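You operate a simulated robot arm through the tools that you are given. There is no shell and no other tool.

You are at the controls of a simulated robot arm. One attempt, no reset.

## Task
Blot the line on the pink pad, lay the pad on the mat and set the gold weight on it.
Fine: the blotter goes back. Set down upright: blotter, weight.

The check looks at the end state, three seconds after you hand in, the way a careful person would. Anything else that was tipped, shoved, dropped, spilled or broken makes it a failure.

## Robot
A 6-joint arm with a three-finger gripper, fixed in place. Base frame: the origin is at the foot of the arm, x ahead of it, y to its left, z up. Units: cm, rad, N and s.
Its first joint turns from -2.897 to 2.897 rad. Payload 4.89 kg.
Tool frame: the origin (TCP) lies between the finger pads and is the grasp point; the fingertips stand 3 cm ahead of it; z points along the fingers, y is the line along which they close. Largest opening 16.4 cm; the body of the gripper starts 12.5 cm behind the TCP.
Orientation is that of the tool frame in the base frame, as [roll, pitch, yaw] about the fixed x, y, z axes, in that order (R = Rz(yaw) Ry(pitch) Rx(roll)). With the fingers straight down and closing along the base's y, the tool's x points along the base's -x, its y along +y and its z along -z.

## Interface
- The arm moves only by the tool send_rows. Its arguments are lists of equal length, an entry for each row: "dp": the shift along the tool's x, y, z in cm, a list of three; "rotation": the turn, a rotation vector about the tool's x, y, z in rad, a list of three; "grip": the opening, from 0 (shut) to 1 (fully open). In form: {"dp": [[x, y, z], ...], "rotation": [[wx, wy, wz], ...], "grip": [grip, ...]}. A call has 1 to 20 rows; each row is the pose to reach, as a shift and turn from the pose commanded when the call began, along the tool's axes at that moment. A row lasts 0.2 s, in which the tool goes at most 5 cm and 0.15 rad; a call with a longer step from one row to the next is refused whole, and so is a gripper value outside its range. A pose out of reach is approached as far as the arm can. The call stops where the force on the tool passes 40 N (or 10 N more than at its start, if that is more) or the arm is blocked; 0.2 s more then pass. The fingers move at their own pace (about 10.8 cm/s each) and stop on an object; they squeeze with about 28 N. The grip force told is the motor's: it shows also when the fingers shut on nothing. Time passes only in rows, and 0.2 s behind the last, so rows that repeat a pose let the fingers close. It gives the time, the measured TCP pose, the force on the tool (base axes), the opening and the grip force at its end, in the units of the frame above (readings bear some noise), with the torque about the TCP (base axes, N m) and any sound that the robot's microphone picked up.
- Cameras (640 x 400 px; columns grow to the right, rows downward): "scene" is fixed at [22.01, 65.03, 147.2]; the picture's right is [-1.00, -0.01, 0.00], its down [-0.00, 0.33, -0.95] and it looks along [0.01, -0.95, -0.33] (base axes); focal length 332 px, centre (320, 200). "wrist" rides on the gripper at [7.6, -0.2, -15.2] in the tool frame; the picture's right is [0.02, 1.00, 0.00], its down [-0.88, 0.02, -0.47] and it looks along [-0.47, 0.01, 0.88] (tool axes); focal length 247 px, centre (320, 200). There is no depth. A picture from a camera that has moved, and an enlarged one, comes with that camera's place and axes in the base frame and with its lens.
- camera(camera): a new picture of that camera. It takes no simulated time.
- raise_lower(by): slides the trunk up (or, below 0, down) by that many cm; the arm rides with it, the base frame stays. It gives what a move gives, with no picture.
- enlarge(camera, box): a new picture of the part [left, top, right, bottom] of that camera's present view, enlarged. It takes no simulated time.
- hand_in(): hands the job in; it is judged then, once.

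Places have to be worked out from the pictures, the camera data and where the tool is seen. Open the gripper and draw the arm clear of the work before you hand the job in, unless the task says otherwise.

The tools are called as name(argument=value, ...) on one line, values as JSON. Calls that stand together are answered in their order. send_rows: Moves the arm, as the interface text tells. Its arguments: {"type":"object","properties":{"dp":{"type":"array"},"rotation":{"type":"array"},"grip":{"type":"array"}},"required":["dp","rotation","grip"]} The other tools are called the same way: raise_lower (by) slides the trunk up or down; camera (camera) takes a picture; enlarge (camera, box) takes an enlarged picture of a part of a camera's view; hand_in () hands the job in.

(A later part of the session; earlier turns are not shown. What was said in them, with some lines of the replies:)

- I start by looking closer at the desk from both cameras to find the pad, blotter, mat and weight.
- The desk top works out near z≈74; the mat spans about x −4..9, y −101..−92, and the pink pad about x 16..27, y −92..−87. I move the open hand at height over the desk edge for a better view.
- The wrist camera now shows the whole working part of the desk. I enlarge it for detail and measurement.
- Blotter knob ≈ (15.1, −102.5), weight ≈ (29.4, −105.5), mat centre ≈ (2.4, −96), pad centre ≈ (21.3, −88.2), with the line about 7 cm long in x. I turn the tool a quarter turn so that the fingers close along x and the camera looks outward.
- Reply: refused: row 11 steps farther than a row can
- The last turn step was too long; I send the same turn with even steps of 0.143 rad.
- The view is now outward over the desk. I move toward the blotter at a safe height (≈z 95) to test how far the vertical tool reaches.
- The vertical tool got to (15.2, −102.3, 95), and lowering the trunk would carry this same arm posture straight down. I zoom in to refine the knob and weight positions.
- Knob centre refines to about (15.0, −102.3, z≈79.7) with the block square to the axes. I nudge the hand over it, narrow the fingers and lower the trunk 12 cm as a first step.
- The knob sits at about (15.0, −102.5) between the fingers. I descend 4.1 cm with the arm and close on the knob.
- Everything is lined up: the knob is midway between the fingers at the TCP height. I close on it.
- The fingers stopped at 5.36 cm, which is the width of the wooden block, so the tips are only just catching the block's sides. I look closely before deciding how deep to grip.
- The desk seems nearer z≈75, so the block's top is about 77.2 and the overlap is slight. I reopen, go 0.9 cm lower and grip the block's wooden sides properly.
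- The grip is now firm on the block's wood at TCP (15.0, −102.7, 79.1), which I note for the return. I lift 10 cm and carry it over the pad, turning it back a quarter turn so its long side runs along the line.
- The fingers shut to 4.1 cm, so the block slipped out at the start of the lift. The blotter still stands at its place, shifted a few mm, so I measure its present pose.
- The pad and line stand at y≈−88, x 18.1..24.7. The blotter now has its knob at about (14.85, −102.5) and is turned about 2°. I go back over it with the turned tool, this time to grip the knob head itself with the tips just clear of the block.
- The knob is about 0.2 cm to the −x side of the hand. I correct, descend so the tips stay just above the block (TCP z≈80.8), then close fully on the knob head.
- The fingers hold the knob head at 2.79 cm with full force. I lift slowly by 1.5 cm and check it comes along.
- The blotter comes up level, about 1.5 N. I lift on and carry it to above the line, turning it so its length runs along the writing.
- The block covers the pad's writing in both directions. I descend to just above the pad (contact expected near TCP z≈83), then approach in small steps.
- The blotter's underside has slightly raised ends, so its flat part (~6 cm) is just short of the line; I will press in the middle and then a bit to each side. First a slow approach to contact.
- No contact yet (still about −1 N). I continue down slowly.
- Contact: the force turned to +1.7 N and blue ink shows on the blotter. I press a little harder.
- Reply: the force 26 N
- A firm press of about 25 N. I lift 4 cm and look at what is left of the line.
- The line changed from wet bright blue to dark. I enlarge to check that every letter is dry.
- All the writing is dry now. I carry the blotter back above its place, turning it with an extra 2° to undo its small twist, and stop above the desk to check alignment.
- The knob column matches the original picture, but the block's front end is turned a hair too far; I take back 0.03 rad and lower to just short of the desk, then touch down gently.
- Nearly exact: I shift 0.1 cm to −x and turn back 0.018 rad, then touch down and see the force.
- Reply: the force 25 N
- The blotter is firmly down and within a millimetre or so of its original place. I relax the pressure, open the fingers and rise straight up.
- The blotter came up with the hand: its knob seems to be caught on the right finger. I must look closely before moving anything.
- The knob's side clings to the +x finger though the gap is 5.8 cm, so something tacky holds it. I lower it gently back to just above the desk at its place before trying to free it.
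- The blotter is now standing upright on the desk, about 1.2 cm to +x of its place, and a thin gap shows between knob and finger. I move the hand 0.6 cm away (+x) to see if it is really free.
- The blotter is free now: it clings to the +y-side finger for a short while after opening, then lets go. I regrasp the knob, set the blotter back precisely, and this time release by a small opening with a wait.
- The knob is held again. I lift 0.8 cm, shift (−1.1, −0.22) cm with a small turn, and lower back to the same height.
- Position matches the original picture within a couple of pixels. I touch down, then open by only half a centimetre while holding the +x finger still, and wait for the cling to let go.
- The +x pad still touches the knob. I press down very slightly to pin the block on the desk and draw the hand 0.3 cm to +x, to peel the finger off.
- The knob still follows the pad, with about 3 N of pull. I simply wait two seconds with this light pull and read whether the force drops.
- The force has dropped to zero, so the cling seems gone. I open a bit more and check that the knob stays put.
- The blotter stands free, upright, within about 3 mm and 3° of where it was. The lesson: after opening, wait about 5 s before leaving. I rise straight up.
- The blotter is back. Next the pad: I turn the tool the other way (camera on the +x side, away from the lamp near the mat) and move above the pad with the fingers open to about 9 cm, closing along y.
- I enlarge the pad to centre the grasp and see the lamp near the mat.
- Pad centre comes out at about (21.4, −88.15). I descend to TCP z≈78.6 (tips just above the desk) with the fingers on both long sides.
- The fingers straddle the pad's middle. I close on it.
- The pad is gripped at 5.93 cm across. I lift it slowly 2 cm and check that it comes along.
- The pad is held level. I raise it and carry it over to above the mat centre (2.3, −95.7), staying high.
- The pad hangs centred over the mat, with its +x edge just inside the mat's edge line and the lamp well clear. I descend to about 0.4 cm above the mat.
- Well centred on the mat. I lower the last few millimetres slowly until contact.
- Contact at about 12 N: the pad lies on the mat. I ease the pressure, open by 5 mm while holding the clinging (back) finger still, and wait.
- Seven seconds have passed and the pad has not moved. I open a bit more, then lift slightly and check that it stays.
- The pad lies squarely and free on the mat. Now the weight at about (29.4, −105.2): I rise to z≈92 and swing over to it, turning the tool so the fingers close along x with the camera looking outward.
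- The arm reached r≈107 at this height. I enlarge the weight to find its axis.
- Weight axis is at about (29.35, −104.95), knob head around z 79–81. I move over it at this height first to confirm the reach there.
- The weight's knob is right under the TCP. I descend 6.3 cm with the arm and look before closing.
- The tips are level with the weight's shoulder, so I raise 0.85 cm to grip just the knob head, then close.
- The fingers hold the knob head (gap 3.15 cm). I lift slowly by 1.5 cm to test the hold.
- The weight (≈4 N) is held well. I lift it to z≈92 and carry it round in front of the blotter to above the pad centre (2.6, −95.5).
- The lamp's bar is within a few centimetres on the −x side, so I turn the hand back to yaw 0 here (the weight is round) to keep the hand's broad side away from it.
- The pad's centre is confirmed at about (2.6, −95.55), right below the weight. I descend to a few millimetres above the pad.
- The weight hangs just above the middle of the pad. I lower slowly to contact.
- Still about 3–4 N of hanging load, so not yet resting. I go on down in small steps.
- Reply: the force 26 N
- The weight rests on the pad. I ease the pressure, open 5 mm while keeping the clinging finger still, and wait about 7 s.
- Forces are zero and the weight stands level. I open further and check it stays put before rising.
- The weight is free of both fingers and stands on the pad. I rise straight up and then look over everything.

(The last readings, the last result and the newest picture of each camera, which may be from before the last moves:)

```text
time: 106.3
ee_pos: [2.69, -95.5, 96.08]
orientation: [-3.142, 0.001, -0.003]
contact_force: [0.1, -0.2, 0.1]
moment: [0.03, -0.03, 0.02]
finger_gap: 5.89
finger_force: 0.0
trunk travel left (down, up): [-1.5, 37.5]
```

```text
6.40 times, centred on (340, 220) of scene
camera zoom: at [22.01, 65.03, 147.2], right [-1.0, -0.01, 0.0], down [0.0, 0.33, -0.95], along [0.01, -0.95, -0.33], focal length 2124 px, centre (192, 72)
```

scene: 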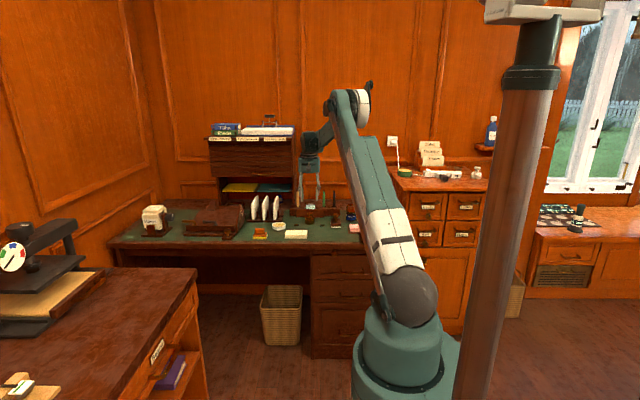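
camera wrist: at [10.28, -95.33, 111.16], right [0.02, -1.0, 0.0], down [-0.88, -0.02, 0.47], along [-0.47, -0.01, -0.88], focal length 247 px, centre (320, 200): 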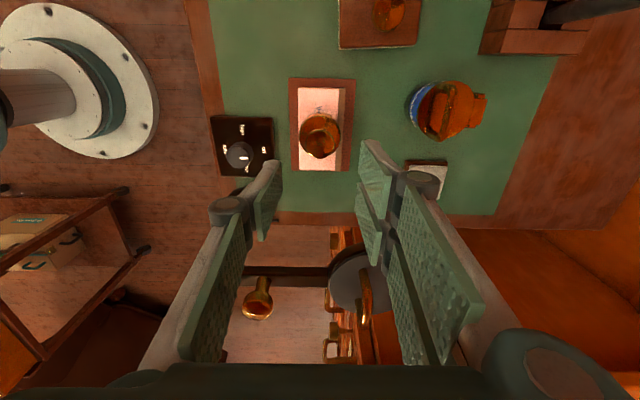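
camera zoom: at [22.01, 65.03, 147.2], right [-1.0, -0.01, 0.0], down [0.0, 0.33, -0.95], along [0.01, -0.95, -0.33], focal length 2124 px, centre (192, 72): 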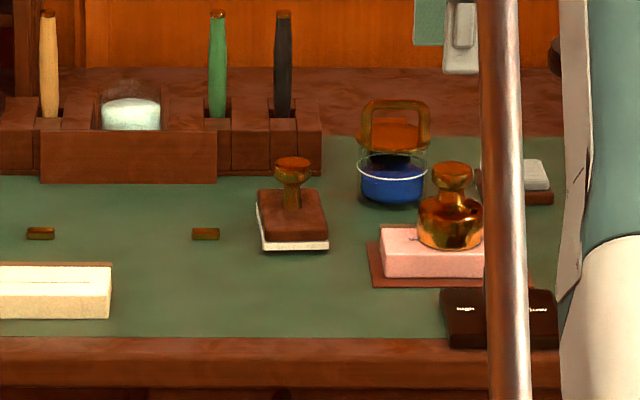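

Weight, pad and mat are well stacked, the blotter stands at its place and nothing else has moved. I draw the arm up and back off the desk with the gripper open.

send_rows(dp=[[0.5, 0, -3], [1, -1, -6], [2, -4, -8], [3, -8, -9], [3.6, -12, -10], [3.6, -16, -10], [3.6, -20, -10], [3.6, -24, -10], [3.6, -27, -10], [3.6, -27, -10]], rotation=[[0, 0, 0], [0, 0, 0], [0, 0, 0], [0, 0, 0], [0, 0, 0], [0, 0, 0], [0, 0, 0], [0, 0, 0], [0, 0, 0], [0, 0, 0]], grip=[0.4, 0.5, 0.6, 0.8, 1, 1, 1, 1, 1, 1])

camera(camera="scene")

enlarge(camera="scene", box=[250, 180, 390, 260])

camera(camera="wrist")

```text
time: 108.5
ee_pos: [6.48, -68.05, 106.14]
orientation: [3.14, 0.001, -0.001]
contact_force: [-0.2, -0.3, -1.0]
moment: [0.06, -0.02, 0.01]
finger_gap: 16.38
finger_force: 0.0
trunk travel left (down, up): [-1.5, 37.5]
```

```text
taken
```

scene: 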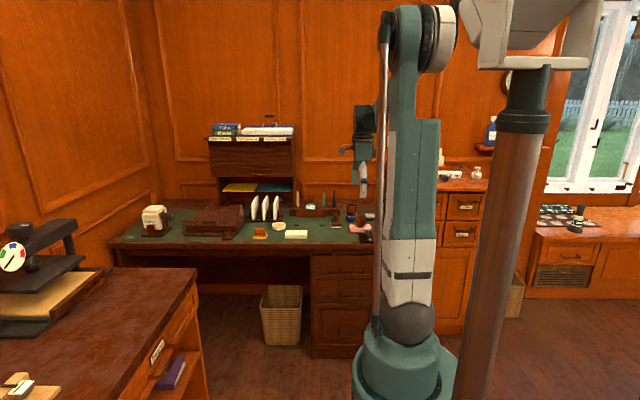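

```text
4.57 times, centred on (320, 220) of scene
camera zoom: at [22.01, 65.03, 147.2], right [-1.0, -0.01, 0.0], down [0.0, 0.33, -0.95], along [0.01, -0.95, -0.33], focal length 1518 px, centre (320, 109)
```

zoom: 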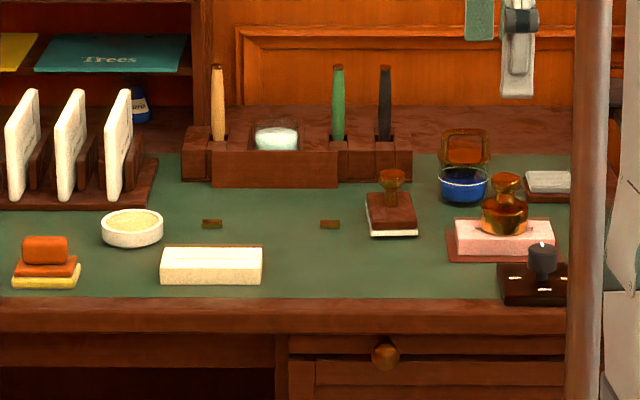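

```text
taken
camera wrist: at [13.96, -67.94, 121.21], right [0.02, -1.0, 0.0], down [-0.88, -0.02, 0.47], along [-0.47, -0.01, -0.88], focal length 247 px, centre (320, 200)
```

wrist: 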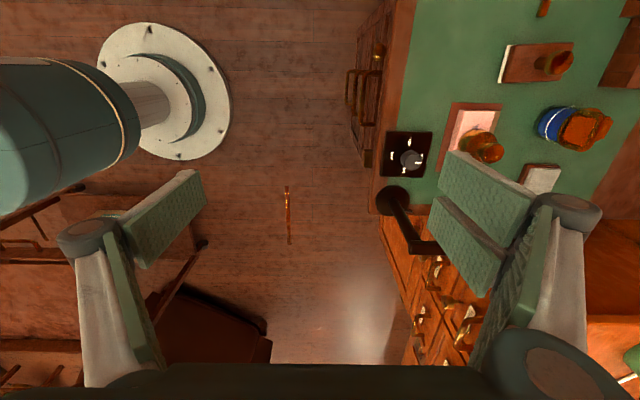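

The end state looks right: the line is blotted, the pad lies on the mat with the gold weight upright on it, and the blotter is back upright. The other objects look undisturbed and the arm is clear, so I hand in.

hand_in()

```text
The job is handed in.
```

The job is handed in. The line on the pink pad is blotted and dark along its whole length. The pad lies on the mat with the gold weight upright in its middle, and the blotter is back upright in its place.

- **Blotter position:** it ended about 3 mm and 3–5° off its original position. It slipped out of the first grip. Later it clung to one finger and was carried up about 10 cm, then came down about 1.2 cm out of place and had to be set back. It stayed upright throughout. I left the small turn rather than handle it again.
- **Clinging finger:** one finger held on to the blotter after the gripper opened. For each later release I opened only slightly and waited several seconds, and nothing moved when I drew the hand away.
- **Everything else:** the last pictures show nothing else on the desk tipped or moved, and the arm is clear with the gripper open.
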